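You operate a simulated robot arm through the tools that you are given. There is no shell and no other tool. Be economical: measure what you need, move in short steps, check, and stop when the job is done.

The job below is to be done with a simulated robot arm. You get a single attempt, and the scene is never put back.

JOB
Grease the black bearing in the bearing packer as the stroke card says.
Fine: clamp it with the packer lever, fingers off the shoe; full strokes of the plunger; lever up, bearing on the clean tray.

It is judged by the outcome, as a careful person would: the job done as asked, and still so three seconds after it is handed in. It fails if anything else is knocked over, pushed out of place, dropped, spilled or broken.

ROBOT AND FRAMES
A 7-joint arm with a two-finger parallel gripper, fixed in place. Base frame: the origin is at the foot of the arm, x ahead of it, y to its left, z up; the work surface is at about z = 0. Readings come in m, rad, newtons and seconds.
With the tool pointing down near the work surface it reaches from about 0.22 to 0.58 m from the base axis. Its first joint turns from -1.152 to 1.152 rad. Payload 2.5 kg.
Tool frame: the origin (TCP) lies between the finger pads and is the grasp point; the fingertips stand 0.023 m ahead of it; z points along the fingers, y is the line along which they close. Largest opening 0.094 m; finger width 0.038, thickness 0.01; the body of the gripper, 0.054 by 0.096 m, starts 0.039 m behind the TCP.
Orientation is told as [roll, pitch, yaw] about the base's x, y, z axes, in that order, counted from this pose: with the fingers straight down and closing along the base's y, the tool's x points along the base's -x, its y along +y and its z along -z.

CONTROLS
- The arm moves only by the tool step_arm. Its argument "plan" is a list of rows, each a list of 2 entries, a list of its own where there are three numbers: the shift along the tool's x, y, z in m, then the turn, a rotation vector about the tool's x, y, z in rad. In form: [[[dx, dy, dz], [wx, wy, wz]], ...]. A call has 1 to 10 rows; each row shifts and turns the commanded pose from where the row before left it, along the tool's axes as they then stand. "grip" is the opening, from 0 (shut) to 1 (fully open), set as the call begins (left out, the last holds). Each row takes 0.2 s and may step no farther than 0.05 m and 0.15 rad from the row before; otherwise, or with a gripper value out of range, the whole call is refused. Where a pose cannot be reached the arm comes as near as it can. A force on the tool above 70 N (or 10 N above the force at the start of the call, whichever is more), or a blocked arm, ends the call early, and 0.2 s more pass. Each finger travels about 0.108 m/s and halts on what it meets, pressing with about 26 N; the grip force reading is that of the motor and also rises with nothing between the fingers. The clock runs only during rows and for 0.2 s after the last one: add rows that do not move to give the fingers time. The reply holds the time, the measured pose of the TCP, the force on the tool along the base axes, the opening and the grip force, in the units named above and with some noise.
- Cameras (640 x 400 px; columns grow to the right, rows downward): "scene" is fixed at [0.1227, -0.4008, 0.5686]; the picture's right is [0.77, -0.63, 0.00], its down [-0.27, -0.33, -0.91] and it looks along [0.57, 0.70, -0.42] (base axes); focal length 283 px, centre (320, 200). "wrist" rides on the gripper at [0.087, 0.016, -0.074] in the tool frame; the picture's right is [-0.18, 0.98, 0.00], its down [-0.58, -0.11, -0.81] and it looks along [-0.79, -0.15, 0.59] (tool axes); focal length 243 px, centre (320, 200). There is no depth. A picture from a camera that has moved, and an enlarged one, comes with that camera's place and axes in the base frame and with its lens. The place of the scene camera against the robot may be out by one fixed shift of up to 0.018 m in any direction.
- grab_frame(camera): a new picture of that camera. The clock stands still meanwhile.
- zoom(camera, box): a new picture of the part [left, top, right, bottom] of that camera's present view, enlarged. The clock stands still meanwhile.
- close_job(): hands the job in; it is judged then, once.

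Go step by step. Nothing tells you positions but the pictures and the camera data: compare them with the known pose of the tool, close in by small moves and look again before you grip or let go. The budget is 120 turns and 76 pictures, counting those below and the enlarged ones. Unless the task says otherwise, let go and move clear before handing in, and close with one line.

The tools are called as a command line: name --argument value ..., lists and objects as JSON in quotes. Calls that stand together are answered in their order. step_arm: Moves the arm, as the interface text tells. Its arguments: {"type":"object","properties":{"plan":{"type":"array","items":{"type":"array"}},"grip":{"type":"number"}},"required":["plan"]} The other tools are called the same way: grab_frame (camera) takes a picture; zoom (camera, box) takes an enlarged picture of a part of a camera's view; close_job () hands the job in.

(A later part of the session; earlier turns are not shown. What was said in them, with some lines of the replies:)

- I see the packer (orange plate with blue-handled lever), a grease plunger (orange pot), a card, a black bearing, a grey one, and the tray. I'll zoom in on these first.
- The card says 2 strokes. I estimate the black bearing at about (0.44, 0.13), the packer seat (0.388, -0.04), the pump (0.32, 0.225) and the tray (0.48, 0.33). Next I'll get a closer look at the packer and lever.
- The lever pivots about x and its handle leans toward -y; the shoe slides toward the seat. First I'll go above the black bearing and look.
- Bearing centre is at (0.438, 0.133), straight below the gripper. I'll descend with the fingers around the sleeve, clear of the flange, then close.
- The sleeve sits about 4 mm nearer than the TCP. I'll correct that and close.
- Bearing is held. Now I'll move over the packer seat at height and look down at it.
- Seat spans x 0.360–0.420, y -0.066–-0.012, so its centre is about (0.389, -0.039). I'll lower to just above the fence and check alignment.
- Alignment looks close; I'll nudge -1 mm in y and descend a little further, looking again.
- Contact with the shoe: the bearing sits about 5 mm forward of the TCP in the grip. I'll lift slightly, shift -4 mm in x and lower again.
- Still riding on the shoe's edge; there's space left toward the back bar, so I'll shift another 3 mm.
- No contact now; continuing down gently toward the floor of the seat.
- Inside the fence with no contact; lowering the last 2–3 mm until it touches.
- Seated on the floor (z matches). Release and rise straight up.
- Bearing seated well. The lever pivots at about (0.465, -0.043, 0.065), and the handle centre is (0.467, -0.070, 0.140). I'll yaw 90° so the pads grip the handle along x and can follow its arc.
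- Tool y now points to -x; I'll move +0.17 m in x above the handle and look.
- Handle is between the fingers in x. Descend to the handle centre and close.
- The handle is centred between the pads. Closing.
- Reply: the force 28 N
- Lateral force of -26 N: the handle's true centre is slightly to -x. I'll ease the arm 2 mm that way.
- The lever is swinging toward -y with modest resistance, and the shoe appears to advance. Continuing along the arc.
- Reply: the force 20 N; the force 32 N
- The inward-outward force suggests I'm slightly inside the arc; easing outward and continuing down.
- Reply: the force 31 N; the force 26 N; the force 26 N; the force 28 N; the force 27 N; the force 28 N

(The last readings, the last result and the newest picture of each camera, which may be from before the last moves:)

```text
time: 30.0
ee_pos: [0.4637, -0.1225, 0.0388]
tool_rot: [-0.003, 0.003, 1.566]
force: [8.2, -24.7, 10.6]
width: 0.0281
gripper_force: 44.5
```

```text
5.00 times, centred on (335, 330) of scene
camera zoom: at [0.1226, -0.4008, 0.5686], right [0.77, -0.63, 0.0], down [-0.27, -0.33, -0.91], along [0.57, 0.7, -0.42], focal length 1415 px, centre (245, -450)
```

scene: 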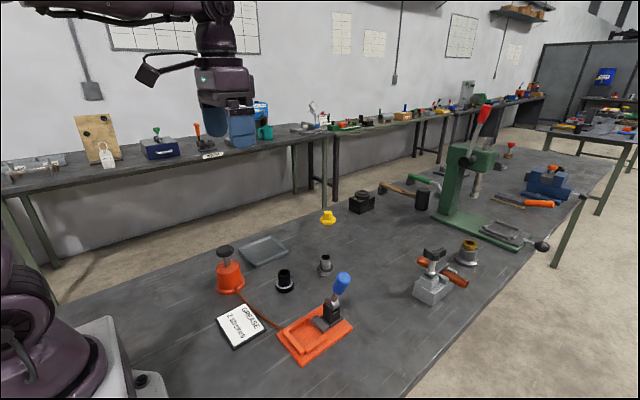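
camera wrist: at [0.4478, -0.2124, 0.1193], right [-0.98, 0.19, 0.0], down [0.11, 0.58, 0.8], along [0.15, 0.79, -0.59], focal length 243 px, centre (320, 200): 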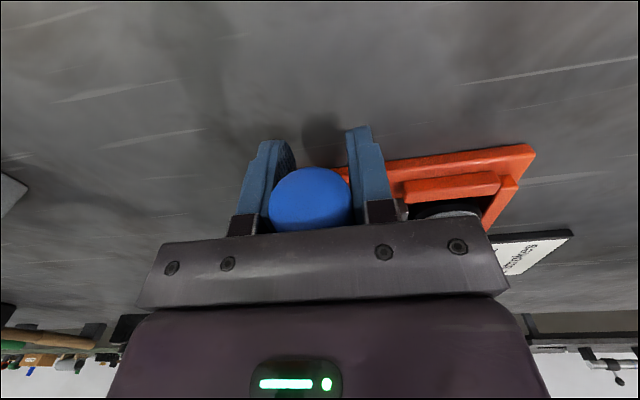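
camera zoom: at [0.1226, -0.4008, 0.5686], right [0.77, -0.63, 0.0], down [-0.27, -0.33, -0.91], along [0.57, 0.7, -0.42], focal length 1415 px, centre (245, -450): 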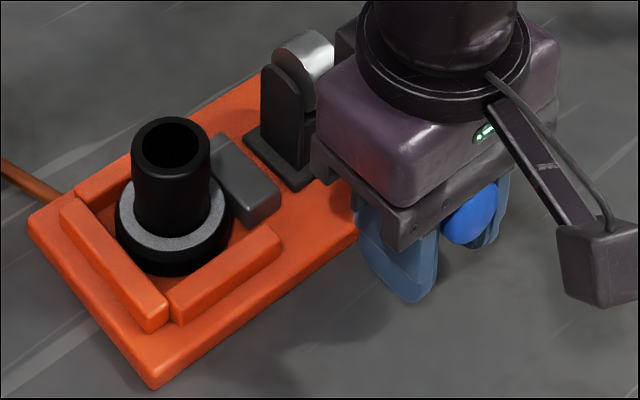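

The shoe is firmly against the flange and the lever is past horizontal. I'll release and rise, then see if it holds.

step_arm --plan '[[[0, 0, 0], [0, 0, 0]], [[0, 0, 0], [0, 0, 0]]]' --grip 0.5

step_arm --plan '[[[0.005, 0, -0.03], [0, 0, 0]], [[0, 0, -0.04], [0, 0, 0]], [[0, 0, -0.04], [0, 0, 0]], [[0, 0, -0.04], [0, 0, 0]], [[0, 0, -0.04], [0, 0, 0]]]'

zoom --camera "scene" --box '[290, 280, 380, 370]'

```text
time: 30.6
ee_pos: [0.4626, -0.1204, 0.0383]
tool_rot: [0.003, -0.001, 1.572]
force: [0.7, 0.8, 0.4]
width: 0.047
gripper_force: 0.1
```

```text
time: 31.8
ee_pos: [0.4633, -0.1272, 0.2301]
tool_rot: [-0.001, 0.0, 1.569]
force: [-0.3, 0.2, -0.4]
width: 0.0469
gripper_force: 0.1
```

```text
4.44 times, centred on (335, 325) of scene
camera zoom: at [0.1227, -0.4008, 0.5686], right [0.77, -0.63, 0.0], down [-0.27, -0.33, -0.91], along [0.57, 0.7, -0.42], focal length 1258 px, centre (253, -356)
```

zoom: 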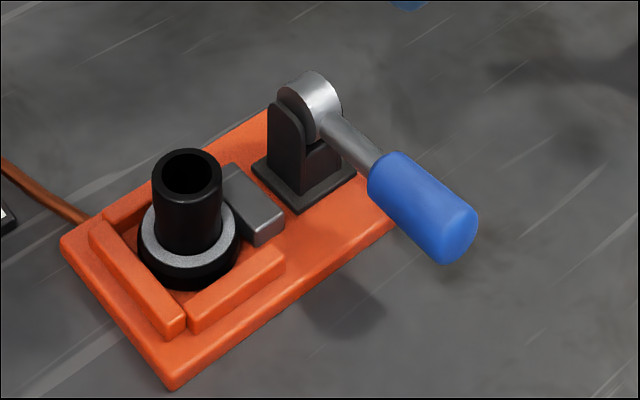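

Clamp holds with the lever down and shoe against the bearing. Next I'll move over the pump knob at about (0.322, 0.224) with fingers closed.

step_arm --plan '[[[-0.039, 0.0157, -0.004], [0, 0, 0]], [[-0.039, 0.0157, -0.004], [0, 0, 0]], [[-0.039, 0.0157, -0.004], [0, 0, 0]], [[-0.039, 0.0157, -0.004], [0, 0, 0]], [[-0.039, 0.0157, -0.004], [0, 0, 0]], [[-0.039, 0.0157, 0], [0, 0, 0]], [[-0.039, 0.0157, 0], [0, 0, 0]], [[-0.039, 0.0157, 0], [0, 0, 0]], [[-0.039, 0.0157, 0], [0, 0, 0]], [[0, 0, 0], [0, 0, 0]]]' --grip 0

grab_frame --camera "wrist"

zoom --camera "scene" --box '[180, 180, 300, 300]'

```text
time: 34.0
ee_pos: [0.3233, 0.2251, 0.2484]
tool_rot: [0.0, 0.0, 1.569]
force: [-0.6, 0.3, 0.0]
width: 0.0
gripper_force: 25.5
```

```text
30 pictures are left
camera wrist: at [0.3062, 0.1368, 0.323], right [-0.98, 0.19, 0.0], down [0.11, 0.58, 0.81], along [0.15, 0.79, -0.59], focal length 243 px, centre (320, 200)
```

wrist: 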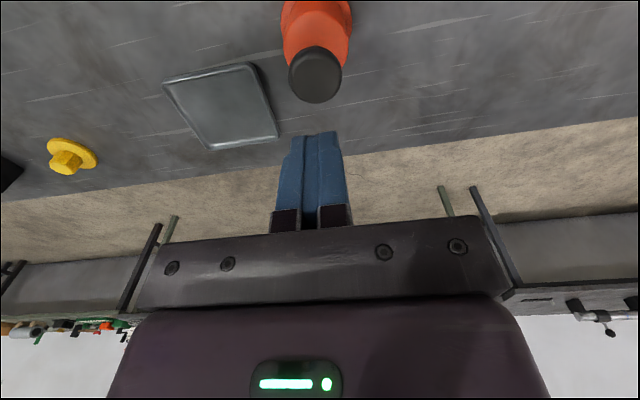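

```text
3.33 times, centred on (240, 240) of scene
camera zoom: at [0.1227, -0.4008, 0.5686], right [0.77, -0.63, 0.0], down [-0.27, -0.33, -0.91], along [0.57, 0.7, -0.42], focal length 943 px, centre (587, 67)
```

zoom: 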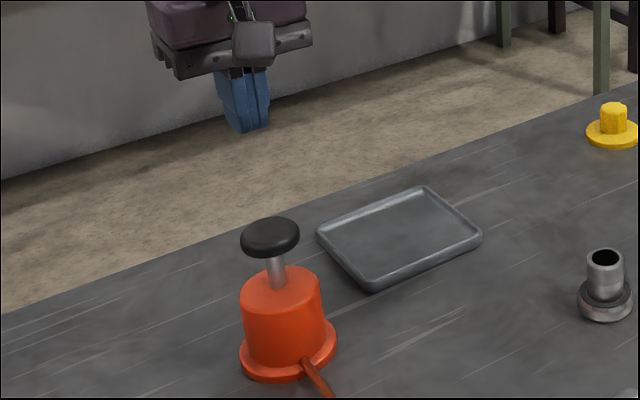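

Refined knob centre: about (0.326, 0.233), top near z ≈ 0.13. I'll shift and descend to just above it.

step_arm --plan '[[[-0.008, -0.003, 0.03], [0, 0, 0]], [[0, 0, 0.04], [0, 0, 0]], [[0, 0, 0.008], [0, 0, 0]], [[0, 0, 0], [0, 0, 0]]]'

grab_frame --camera "wrist"

zoom --camera "scene" --box '[190, 200, 280, 300]'

```text
time: 35.0
ee_pos: [0.3273, 0.2329, 0.1716]
tool_rot: [0.0, -0.001, 1.569]
force: [-0.5, 0.4, -0.4]
width: 0.0
gripper_force: 25.7
```

```text
28 pictures are left
camera wrist: at [0.3103, 0.1449, 0.246], right [-0.98, 0.19, 0.0], down [0.11, 0.58, 0.81], along [0.15, 0.79, -0.59], focal length 243 px, centre (320, 200)
```

wrist: 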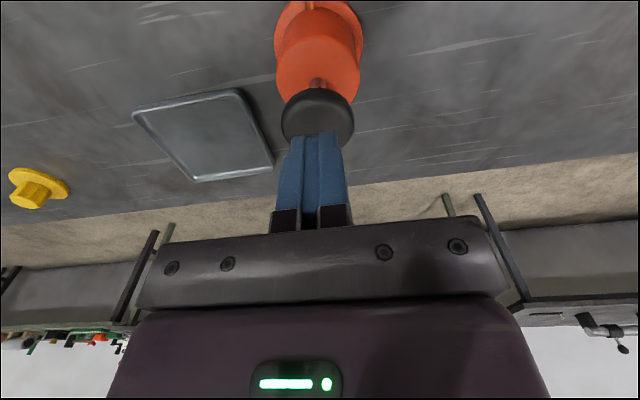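

```text
4.00 times, centred on (235, 250) of scene
camera zoom: at [0.1227, -0.4008, 0.5686], right [0.77, -0.63, 0.0], down [-0.27, -0.33, -0.91], along [0.57, 0.7, -0.42], focal length 1132 px, centre (660, 0)
```

zoom: 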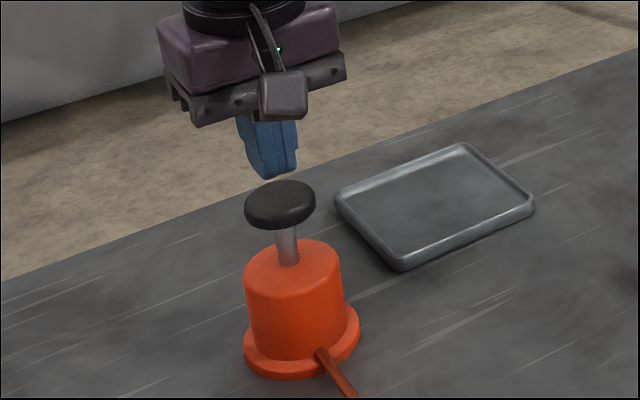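

Knob is at about (0.327, 0.226). Shift 6 mm and press down, watching force.

step_arm --plan '[[[0.006, 0, 0], [0, 0, 0]], [[0, 0, 0.01], [0, 0, 0]], [[0, 0, 0.005], [0, 0, 0]], [[0, 0, 0.003], [0, 0, 0]]]'

zoom --camera "scene" --box '[190, 200, 280, 300]'

```text
time: 36.0
ee_pos: [0.3268, 0.2266, 0.1535]
tool_rot: [0.0, 0.0, 1.571]
force: [-1.3, -1.1, 0.0]
width: 0.0001
gripper_force: 26.2
```

```text
4.00 times, centred on (235, 250) of scene
camera zoom: at [0.1227, -0.4008, 0.5686], right [0.77, -0.63, 0.0], down [-0.27, -0.33, -0.91], along [0.57, 0.7, -0.42], focal length 1132 px, centre (660, 0)
```

zoom: 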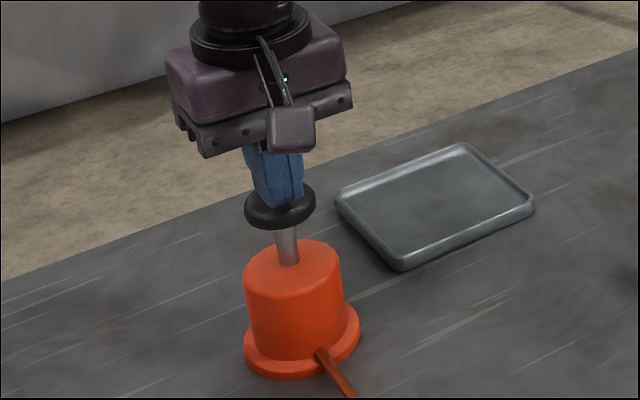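

Centred on the knob, about to touch. Pressing down stepwise.

step_arm --plan '[[[0, 0, 0.004], [0, 0, 0]], [[0, 0, 0.004], [0, 0, 0]], [[0, 0, 0.004], [0, 0, 0]], [[0, 0, 0.004], [0, 0, 0]]]'

```text
time: 37.0
ee_pos: [0.3265, 0.226, 0.1364]
tool_rot: [-0.003, 0.0, 1.569]
force: [0.8, -0.3, 1.3]
width: 0.0
gripper_force: 25.8
```

zoom --camera "scene" --box '[190, 200, 280, 300]'

```text
4.00 times, centred on (235, 250) of scene
camera zoom: at [0.1227, -0.4008, 0.5686], right [0.77, -0.63, 0.0], down [-0.27, -0.33, -0.91], along [0.57, 0.7, -0.42], focal length 1132 px, centre (660, 0)
```

zoom: 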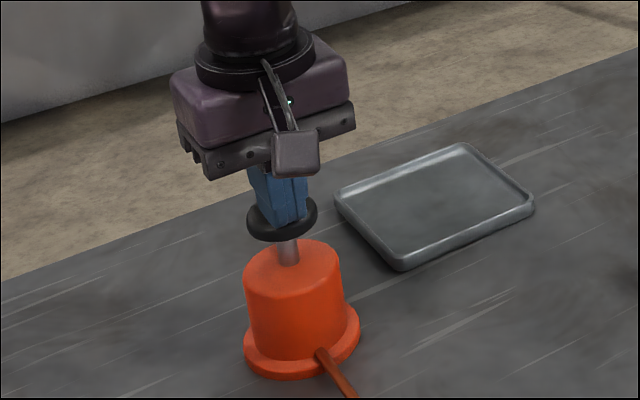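

The knob is going down with little force. Continuing to the bottom.

step_arm --plan '[[[0, 0, 0.004], [0, 0, 0]], [[0, 0, 0.004], [0, 0, 0]], [[0, 0, 0.004], [0, 0, 0]], [[0, 0, 0.004], [0, 0, 0]], [[0, 0, 0.004], [0, 0, 0]], [[0, 0, 0.004], [0, 0, 0]]]'

zoom --camera "scene" --box '[190, 200, 280, 300]'

```text
time: 38.4
ee_pos: [0.3261, 0.2272, 0.1147]
tool_rot: [-0.002, -0.001, 1.57]
force: [-15.8, -12.0, 48.3]
width: 0.0002
gripper_force: 26.2
```

```text
4.00 times, centred on (235, 250) of scene
camera zoom: at [0.1225, -0.4009, 0.5685], right [0.77, -0.63, 0.0], down [-0.27, -0.33, -0.91], along [0.57, 0.7, -0.42], focal length 1132 px, centre (660, 0)
```

zoom: 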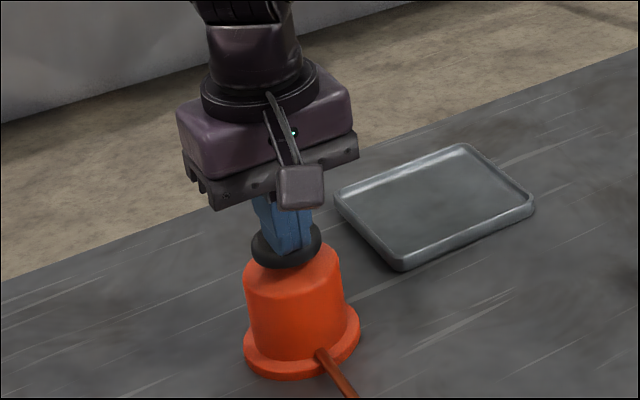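

Bottomed out at 48 N with the knob down against the pump. Now raise and see whether it springs back.

step_arm --plan '[[[0, 0, -0.01], [0, 0, 0]], [[0, 0, -0.015], [0, 0, 0]], [[0, 0, -0.015], [0, 0, 0]], [[0, 0, -0.01], [0, 0, 0]], [[0, 0, 0], [0, 0, 0]]]'

zoom --camera "scene" --box '[190, 200, 280, 300]'

```text
time: 39.6
ee_pos: [0.3273, 0.2268, 0.1631]
tool_rot: [-0.001, 0.001, 1.569]
force: [0.1, 0.0, 0.7]
width: 0.0
gripper_force: 25.9
```

```text
4.00 times, centred on (235, 250) of scene
camera zoom: at [0.1227, -0.4008, 0.5686], right [0.77, -0.63, 0.0], down [-0.27, -0.33, -0.91], along [0.57, 0.7, -0.42], focal length 1132 px, centre (660, 0)
```

zoom: 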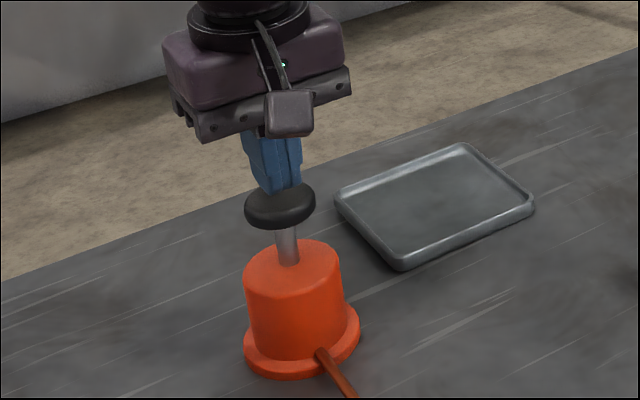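

It springs fully back. Second full stroke, same depth, then back up.

step_arm --plan '[[[0, 0, 0.012], [0, 0, 0]], [[0, 0, 0.008], [0, 0, 0]], [[0, 0, 0.008], [0, 0, 0]], [[0, 0, 0.008], [0, 0, 0]], [[0, 0, 0.006], [0, 0, 0]], [[0, 0, 0.004], [0, 0, 0]], [[0, 0, 0.004], [0, 0, 0]]]'

```text
time: 41.2
ee_pos: [0.3274, 0.2264, 0.1163]
tool_rot: [-0.002, 0.002, 1.57]
force: [-17.1, -13.2, 47.8]
width: 0.0002
gripper_force: 25.9
```

Second stroke complete (48 N at bottom). Rise clear and go back above the lever handle.

step_arm --plan '[[[0, 0, -0.026], [0, 0, 0]], [[0, 0, -0.03], [0, 0, 0]], [[0, 0, -0.04], [0, 0, 0]], [[0, 0, -0.04], [0, 0, 0]]]'

step_arm --plan '[[[0.0392, -0.0154, 0], [0, 0, 0]], [[0.0392, -0.0154, 0], [0, 0, 0]], [[0.0392, -0.0154, 0], [0, 0, 0]], [[0.0392, -0.0154, 0], [0, 0, 0]], [[0.0392, -0.0154, 0], [0, 0, 0]], [[0.0392, -0.0154, 0], [0, 0, 0]], [[0.0392, -0.0154, 0], [0, 0, 0]], [[0.0392, -0.0154, 0], [0, 0, 0]], [[0.0392, -0.0151, 0], [0, 0, 0]], [[0, 0, 0.03], [0, 0, 0]]]' --grip 0.6

grab_frame --camera "wrist"

grab_frame --camera "scene"

```text
time: 42.2
ee_pos: [0.3258, 0.2272, 0.2489]
tool_rot: [0.003, 0.001, 1.569]
force: [0.9, -0.4, -0.4]
width: 0.0
gripper_force: 25.7
```

```text
time: 44.4
ee_pos: [0.4638, -0.1266, 0.2196]
tool_rot: [0.001, 0.0, 1.569]
force: [0.2, 0.8, -0.1]
width: 0.0564
gripper_force: 0.0
```

```text
22 pictures are left
camera wrist: at [0.4478, -0.2143, 0.294], right [-0.98, 0.19, 0.0], down [0.11, 0.58, 0.81], along [0.15, 0.79, -0.59], focal length 243 px, centre (320, 200)
```

wrist: 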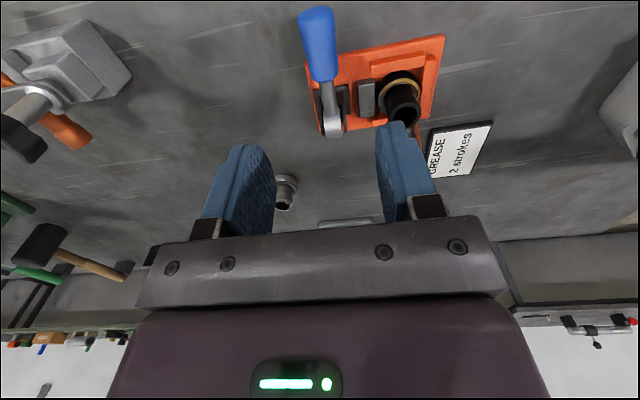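

```text
21 pictures are left
```

scene: 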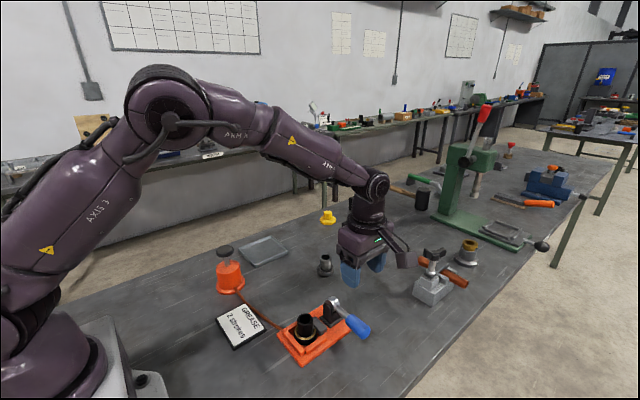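

The bearing now shows grease around its ring. Descending back over the handle to grip it as before.

step_arm --plan '[[[0, 0, 0.04], [0, 0, 0]], [[0, 0, 0.04], [0, 0, 0]], [[0, 0, 0.04], [0, 0, 0]], [[0, 0, 0.03], [0, 0, 0]], [[-0.003, 0, 0.02], [0, 0, 0]], [[-0.002, 0, 0.009], [0, 0, 0]], [[0, 0, 0], [0, 0, 0]]]'

step_arm --plan '[[[0, 0, 0], [0, 0, 0]], [[0, 0, 0], [0, 0, 0]], [[0, 0, 0], [0, 0, 0]]]' --grip 0

```text
time: 46.0
ee_pos: [0.4654, -0.1215, 0.039]
tool_rot: [0.001, 0.002, 1.569]
force: [0.0, -0.7, 0.5]
width: 0.0566
gripper_force: 0.1
```

```text
time: 46.8
ee_pos: [0.4649, -0.1216, 0.0412]
tool_rot: [-0.003, 0.0, 1.57]
force: [8.2, -0.6, -7.9]
width: 0.0284
gripper_force: 45.1
```

Gripped. Now swing the lever up along the reverse arc.

step_arm --plan '[[[0.003, 0, -0.0096], [0, 0, 0]], [[0.0011, 0, -0.0099], [0, 0, 0]], [[-0.0001, 0, -0.0099], [0, 0, 0]], [[-0.0013, 0, -0.0098], [0, 0, 0]], [[-0.0025, 0, -0.0095], [0, 0, 0]], [[0, 0, 0], [0, 0, 0]]]'

zoom --camera "scene" --box '[280, 260, 370, 360]'

```text
time: 48.2
ee_pos: [0.4648, -0.1216, 0.0892]
tool_rot: [-0.003, 0.0, 1.57]
force: [20.6, 4.9, -16.6]
width: 0.0284
gripper_force: 45.5
```

```text
4.00 times, centred on (325, 310) of scene
camera zoom: at [0.1227, -0.4008, 0.5686], right [0.77, -0.63, 0.0], down [-0.27, -0.33, -0.91], along [0.57, 0.7, -0.42], focal length 1132 px, centre (300, -240)
```

zoom: 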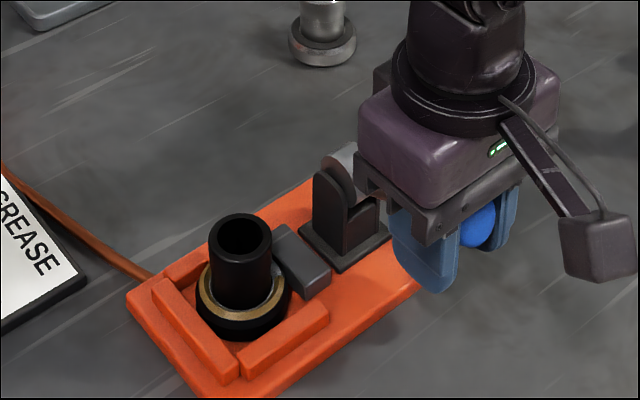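

step_arm --plan '[[[-0.0036, -0.0008, -0.0092], [0, 0, 0]], [[-0.0047, 0, -0.0087], [0, 0, 0]], [[-0.0066, 0, -0.0092], [0, 0, 0]], [[-0.0079, 0, -0.0081], [0, 0, 0]], [[-0.0077, 0, -0.0062], [0, 0, 0]], [[-0.0085, 0, -0.0051], [0, 0, 0]], [[-0.0103, 0, -0.0046], [0, 0, 0]], [[0, 0, 0], [0, 0, 0]]]'

zoom --camera "scene" --box '[280, 250, 370, 350]'

```text
time: 50.0
ee_pos: [0.4643, -0.0727, 0.1394]
tool_rot: [-0.001, 0.004, 1.567]
force: [8.0, -19.0, 6.3]
width: 0.0286
gripper_force: 44.6
```

```text
4.00 times, centred on (325, 300) of scene
camera zoom: at [0.1226, -0.4008, 0.5686], right [0.77, -0.63, 0.0], down [-0.27, -0.33, -0.91], along [0.57, 0.7, -0.42], focal length 1132 px, centre (300, -200)
```

zoom: 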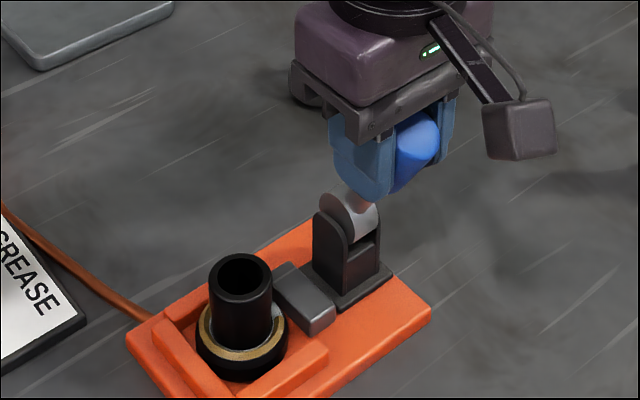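

Lever is nearly back to its start lean; a small extra nudge, then release and rise.

step_arm --plan '[[[-0.0025, 0, -0.0008], [0, 0, 0]], [[0, 0, 0], [0, 0, 0]]]'

step_arm --plan '[[[0, 0, 0], [0, 0, 0]], [[0, 0, 0], [0, 0, 0]], [[0, 0, -0.03], [0, 0, 0]], [[0, 0, -0.04], [0, 0, 0]], [[0, 0, -0.03], [0, 0, 0]], [[0, 0, 0], [0, 0, 0]]]' --grip 0.8

zoom --camera "scene" --box '[280, 260, 370, 360]'

```text
time: 50.6
ee_pos: [0.465, -0.0717, 0.1405]
tool_rot: [-0.002, 0.002, 1.569]
force: [9.7, -17.2, 5.6]
width: 0.0284
gripper_force: 45.3
```

```text
time: 52.0
ee_pos: [0.4641, -0.0704, 0.2416]
tool_rot: [-0.002, 0.0, 1.569]
force: [-0.3, -0.4, 0.8]
width: 0.0751
gripper_force: 0.0
```

```text
4.00 times, centred on (325, 310) of scene
camera zoom: at [0.1227, -0.4008, 0.5686], right [0.77, -0.63, 0.0], down [-0.27, -0.33, -0.91], along [0.57, 0.7, -0.42], focal length 1132 px, centre (300, -240)
```

zoom: 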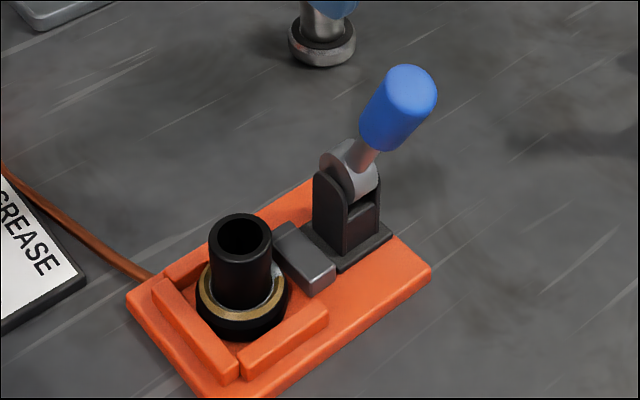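

The lever leans a bit more than at the start (~27° versus 20°). I'll regrip it and bring it fully back.

step_arm --plan '[[[0.009, 0, 0.04], [0, 0, 0]], [[0, 0, 0.04], [0, 0, 0]], [[0, 0, 0.026], [0, 0, 0]], [[0, 0, 0], [0, 0, 0]]]'

step_arm --plan '[[[0, 0, 0], [0, 0, 0]], [[0, 0, 0], [0, 0, 0]], [[0, 0, 0], [0, 0, 0]]]' --grip 0

step_arm --plan '[[[-0.004, 0, -0.002], [0, 0, 0]], [[-0.004, 0, -0.002], [0, 0, 0]], [[-0.004, 0, -0.001], [0, 0, 0]], [[-0.004, 0, -0.001], [0, 0, 0]], [[0, 0, 0], [0, 0, 0]]]'

```text
time: 53.0
ee_pos: [0.4654, -0.0807, 0.1345]
tool_rot: [0.0, 0.001, 1.57]
force: [-0.7, 0.3, -0.4]
width: 0.0754
gripper_force: 0.1
```

```text
time: 53.8
ee_pos: [0.4647, -0.0792, 0.1341]
tool_rot: [0.002, -0.001, 1.569]
force: [-8.4, 0.6, 2.5]
width: 0.0285
gripper_force: 45.4
```

```text
time: 55.0
ee_pos: [0.4653, -0.0671, 0.1408]
tool_rot: [0.001, 0.008, 1.564]
force: [1.3, -25.0, -4.7]
width: 0.0288
gripper_force: 45.1
```

step_arm --plan '[[[0, 0, 0], [0, 0, 0]], [[0, 0, 0], [0, 0, 0]], [[0, 0, -0.03], [0, 0, 0]], [[0, 0, -0.04], [0, 0, 0]], [[0, 0, -0.04], [0, 0, 0]], [[0, 0, 0], [0, 0, 0]]]' --grip 0.8

zoom --camera "scene" --box '[280, 260, 370, 360]'

```text
time: 56.4
ee_pos: [0.4662, -0.0639, 0.2501]
tool_rot: [0.001, -0.001, 1.569]
force: [-0.6, -0.1, -0.4]
width: 0.0751
gripper_force: 0.0
```

```text
4.00 times, centred on (325, 310) of scene
camera zoom: at [0.1227, -0.4008, 0.5686], right [0.77, -0.63, 0.0], down [-0.27, -0.33, -0.91], along [0.57, 0.7, -0.42], focal length 1132 px, centre (300, -240)
```

zoom: 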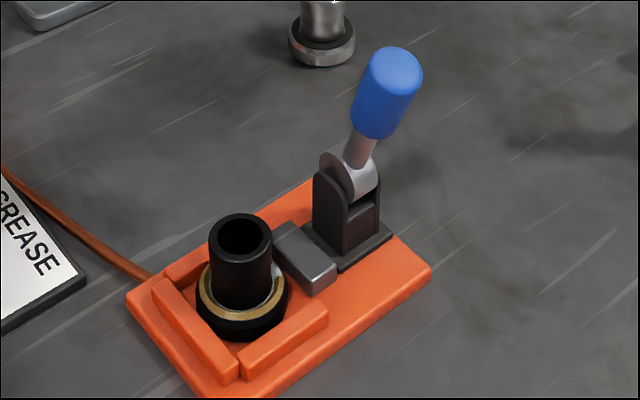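

Lever is back up as at the start. Now return over the bearing (≈(0.3825, -0.040)) and unwind the yaw.

step_arm --plan '[[[-0.012, 0.042, 0], [0, 0, 0.15]], [[0, 0, 0], [0, 0, 0.15]], [[0, 0, 0], [0, 0, 0.15]], [[0, 0, 0], [0, 0, 0.15]], [[0, 0, 0], [0, 0, 0.15]], [[0, 0, 0], [0, 0, 0.15]], [[0, 0, 0], [0, 0, 0.15]], [[0, 0, 0], [0, 0, 0.15]], [[0, 0, 0], [0, 0, 0.15]], [[0, 0, 0], [0, 0, 0.15]]]' --grip 0.8

step_arm --plan '[[[0.0, 0, 0], [0, 0, 0.0695]], [[0.0415, 0.012, 0], [0, 0, 0]], [[0, 0, 0.04], [0, 0, 0]], [[0, 0, 0.03], [0, 0, 0]], [[0, 0, 0], [0, 0, 0]]]'

grab_frame --camera "wrist"

```text
time: 58.6
ee_pos: [0.4229, -0.0518, 0.2496]
tool_rot: [-0.001, 0.0, 0.067]
force: [0.6, 0.8, -0.7]
width: 0.0751
gripper_force: 0.0
```

```text
time: 59.8
ee_pos: [0.3811, -0.0393, 0.1804]
tool_rot: [-0.002, 0.0, -0.001]
force: [-0.4, 0.2, -0.4]
width: 0.0752
gripper_force: 0.0
```

```text
16 pictures are left
camera wrist: at [0.2946, -0.0233, 0.2557], right [0.18, 0.98, 0.0], down [0.58, -0.11, 0.81], along [0.79, -0.15, -0.59], focal length 243 px, centre (320, 200)
```

wrist: 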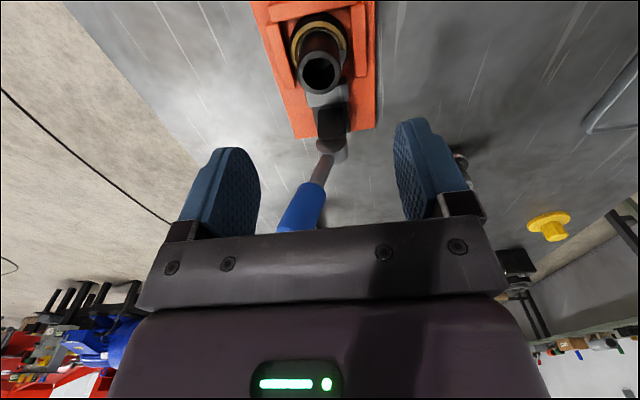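

Bearing at (0.383, -0.040). Descend and grip the sleeve.

step_arm --plan '[[[-0.0015, -0.001, 0.04], [0, 0, 0]], [[0, 0, 0.04], [0, 0, 0]], [[0, 0, 0.03], [0, 0, 0]], [[0, 0, 0.009], [0, 0, 0]], [[0, 0, 0], [0, 0, 0]]]'

step_arm --plan '[[[0, 0, 0], [0, 0, 0]], [[0, 0, 0], [0, 0, 0]], [[0, 0, 0], [0, 0, 0]]]' --grip 0

```text
time: 61.0
ee_pos: [0.385, -0.0398, 0.0628]
tool_rot: [0.0, 0.0, 0.0]
force: [-0.4, -0.5, -0.2]
width: 0.075
gripper_force: 0.1
```

```text
time: 61.8
ee_pos: [0.3828, -0.0392, 0.0625]
tool_rot: [0.001, 0.0, 0.0]
force: [0.3, -0.2, -0.3]
width: 0.0331
gripper_force: 26.4
```

Gripped with little side load. Lift gently straight up and check.

step_arm --plan '[[[0, 0, -0.006], [0, 0, 0]], [[0, 0, -0.01], [0, 0, 0]], [[0, 0, -0.02], [0, 0, 0]], [[0, 0, -0.04], [0, 0, 0]], [[0, 0, -0.04], [0, 0, 0]], [[0, 0, 0], [0, 0, 0]]]'

zoom --camera "scene" --box '[260, 230, 380, 360]'

```text
time: 63.2
ee_pos: [0.3835, -0.0396, 0.1773]
tool_rot: [-0.001, -0.001, 0.0]
force: [-0.5, -0.1, -2.2]
width: 0.0329
gripper_force: 26.4
```

```text
3.08 times, centred on (320, 295) of scene
camera zoom: at [0.1227, -0.4008, 0.5686], right [0.77, -0.63, 0.0], down [-0.27, -0.33, -0.91], along [0.57, 0.7, -0.42], focal length 871 px, centre (320, -92)
```

zoom: 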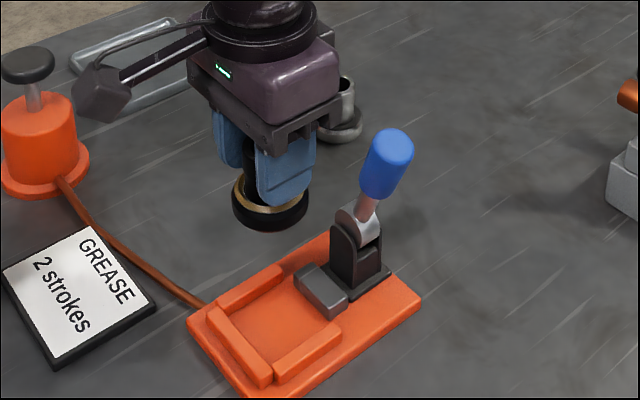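

Bearing is out; packer and lever are undisturbed. Now over the tray to about (0.468, 0.313).

step_arm --plan '[[[-0.0106, 0.0441, 0], [0, 0, 0]], [[-0.0106, 0.0441, 0], [0, 0, 0]], [[-0.0106, 0.0441, 0], [0, 0, 0]], [[-0.0106, 0.0441, 0], [0, 0, 0]], [[-0.0106, 0.0441, 0], [0, 0, 0]], [[-0.0106, 0.0441, 0], [0, 0, 0]], [[-0.0106, 0.0441, 0], [0, 0, 0]], [[-0.0106, 0.0441, 0], [0, 0, 0]], [[0, 0, 0.03], [0, 0, 0]], [[0, 0, 0], [0, 0, 0]]]'

grab_frame --camera "wrist"

zoom --camera "scene" --box '[200, 180, 320, 280]'

```text
time: 65.4
ee_pos: [0.4671, 0.3133, 0.1482]
tool_rot: [0.001, 0.001, -0.001]
force: [-0.6, 0.5, -3.0]
width: 0.0332
gripper_force: 26.0
```

```text
14 pictures are left
camera wrist: at [0.3799, 0.3286, 0.2231], right [0.18, 0.98, 0.0], down [0.58, -0.11, 0.81], along [0.79, -0.15, -0.59], focal length 243 px, centre (320, 200)
```

wrist: 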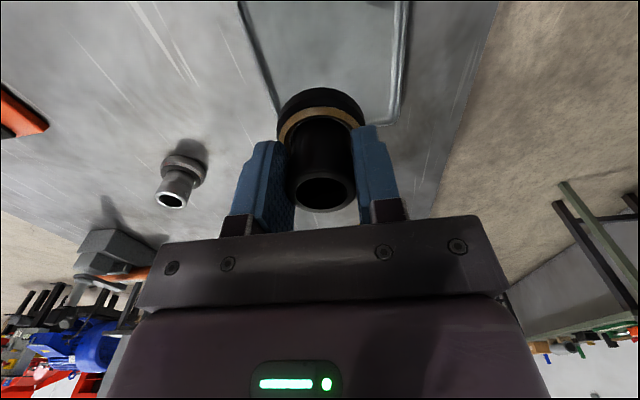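

```text
4.00 times, centred on (260, 230) of scene
camera zoom: at [0.1227, -0.4008, 0.5686], right [0.77, -0.63, 0.0], down [-0.27, -0.33, -0.91], along [0.57, 0.7, -0.42], focal length 1132 px, centre (560, 80)
```

zoom: 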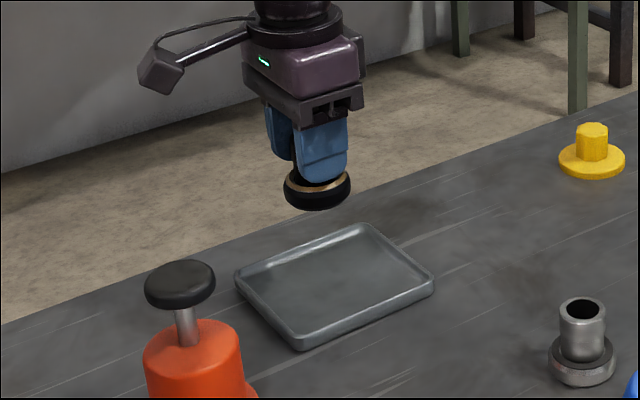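

Aligned over the tray; nudge +5 mm in y and descend most of the way.

step_arm --plan '[[[0, 0.004, 0.035], [0, 0, 0]], [[0, 0, 0.03], [0, 0, 0]], [[0, 0, 0.015], [0, 0, 0]], [[0, 0, 0], [0, 0, 0]]]'

zoom --camera "scene" --box '[200, 180, 320, 280]'

grab_frame --camera "wrist"

```text
time: 66.4
ee_pos: [0.4668, 0.3168, 0.0672]
tool_rot: [0.001, 0.003, 0.0]
force: [-0.1, 0.2, -2.9]
width: 0.0331
gripper_force: 26.3
```

```text
4.00 times, centred on (260, 230) of scene
camera zoom: at [0.1227, -0.4008, 0.5686], right [0.77, -0.63, 0.0], down [-0.27, -0.33, -0.91], along [0.57, 0.7, -0.42], focal length 1132 px, centre (560, 80)
```

zoom: 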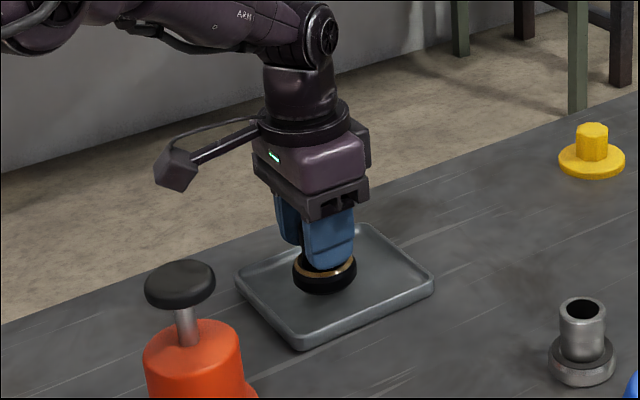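

```text
11 pictures are left
camera wrist: at [0.3802, 0.3317, 0.1425], right [0.18, 0.98, 0.0], down [0.58, -0.11, 0.81], along [0.79, -0.15, -0.59], focal length 243 px, centre (320, 200)
```

wrist: 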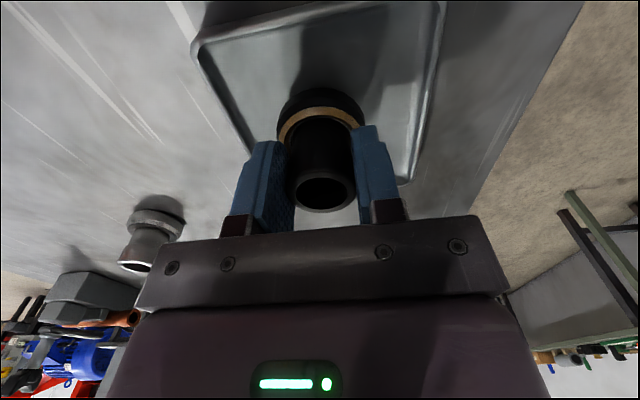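

Well inside the tray. Lower slowly until contact.

step_arm --plan '[[[0, 0, 0.005], [0, 0, 0]], [[0, 0, 0.003], [0, 0, 0]], [[0, 0, 0.002], [0, 0, 0]], [[0, 0, 0], [0, 0, 0]]]'

```text
time: 67.4
ee_pos: [0.4677, 0.3171, 0.0572]
tool_rot: [-0.001, -0.002, 0.001]
force: [-0.8, -0.3, -1.7]
width: 0.0334
gripper_force: 25.9
```

step_arm --plan '[[[0, 0, 0.001], [0, 0, 0]], [[0, 0, 0.001], [0, 0, 0]], [[0, 0, 0], [0, 0, 0]]]'

```text
time: 68.2
ee_pos: [0.4688, 0.3166, 0.0576]
tool_rot: [0.001, -0.002, 0.0]
force: [-4.2, -2.6, 16.0]
width: 0.0332
gripper_force: 26.0
```

Contact with the tray floor. Release gently and rise.

step_arm --plan '[[[0, 0, -0.001], [0, 0, 0]], [[0, 0, 0], [0, 0, 0]], [[0, 0, 0], [0, 0, 0]]]' --grip 0.65

step_arm --plan '[[[0, 0, -0.03], [0, 0, 0]], [[0, 0, -0.04], [0, 0, 0]], [[0, 0, -0.04], [0, 0, 0]], [[0, 0, -0.04], [0, 0, 0]], [[0.03, -0.02, -0.03], [0, 0, 0]], [[0, 0, 0], [0, 0, 0]]]'

grab_frame --camera "scene"

zoom --camera "scene" --box '[200, 220, 370, 360]'

```text
time: 69.0
ee_pos: [0.4671, 0.3157, 0.0565]
tool_rot: [0.001, -0.001, 0.001]
force: [0.0, 0.2, -0.3]
width: 0.0612
gripper_force: 0.0
```

```text
time: 70.4
ee_pos: [0.4376, 0.2969, 0.2372]
tool_rot: [0.0, 0.002, 0.0]
force: [1.4, 0.7, -0.4]
width: 0.0609
gripper_force: 0.1
```

```text
10 pictures are left
```

scene: 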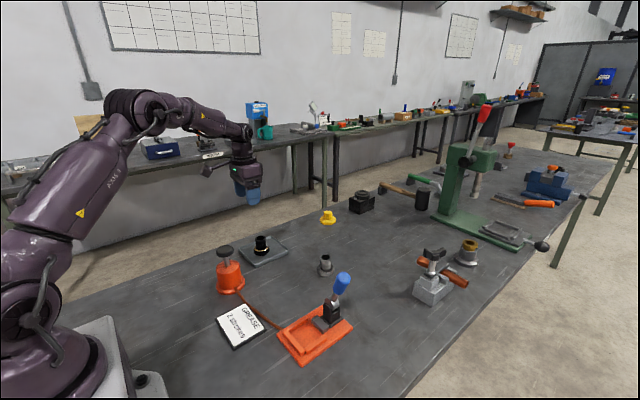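

```text
2.86 times, centred on (285, 290) of scene
camera zoom: at [0.1226, -0.4008, 0.5686], right [0.77, -0.63, 0.0], down [-0.27, -0.33, -0.91], along [0.57, 0.7, -0.42], focal length 809 px, centre (420, -57)
```

zoom: 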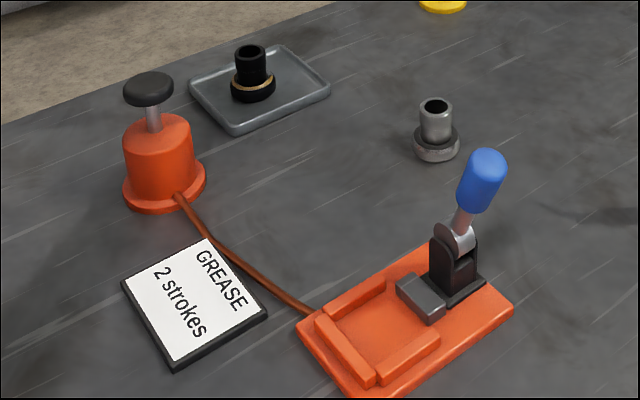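

The greased bearing stands upright on the tray. The lever is up, the plunger is back at the top, and everything else is in place, so I'm handing in.

close_job

```text
The job is handed in.
```

The black bearing got two full plunger strokes while clamped, as the card says. The lever is back up and the bearing is standing on the clean tray.
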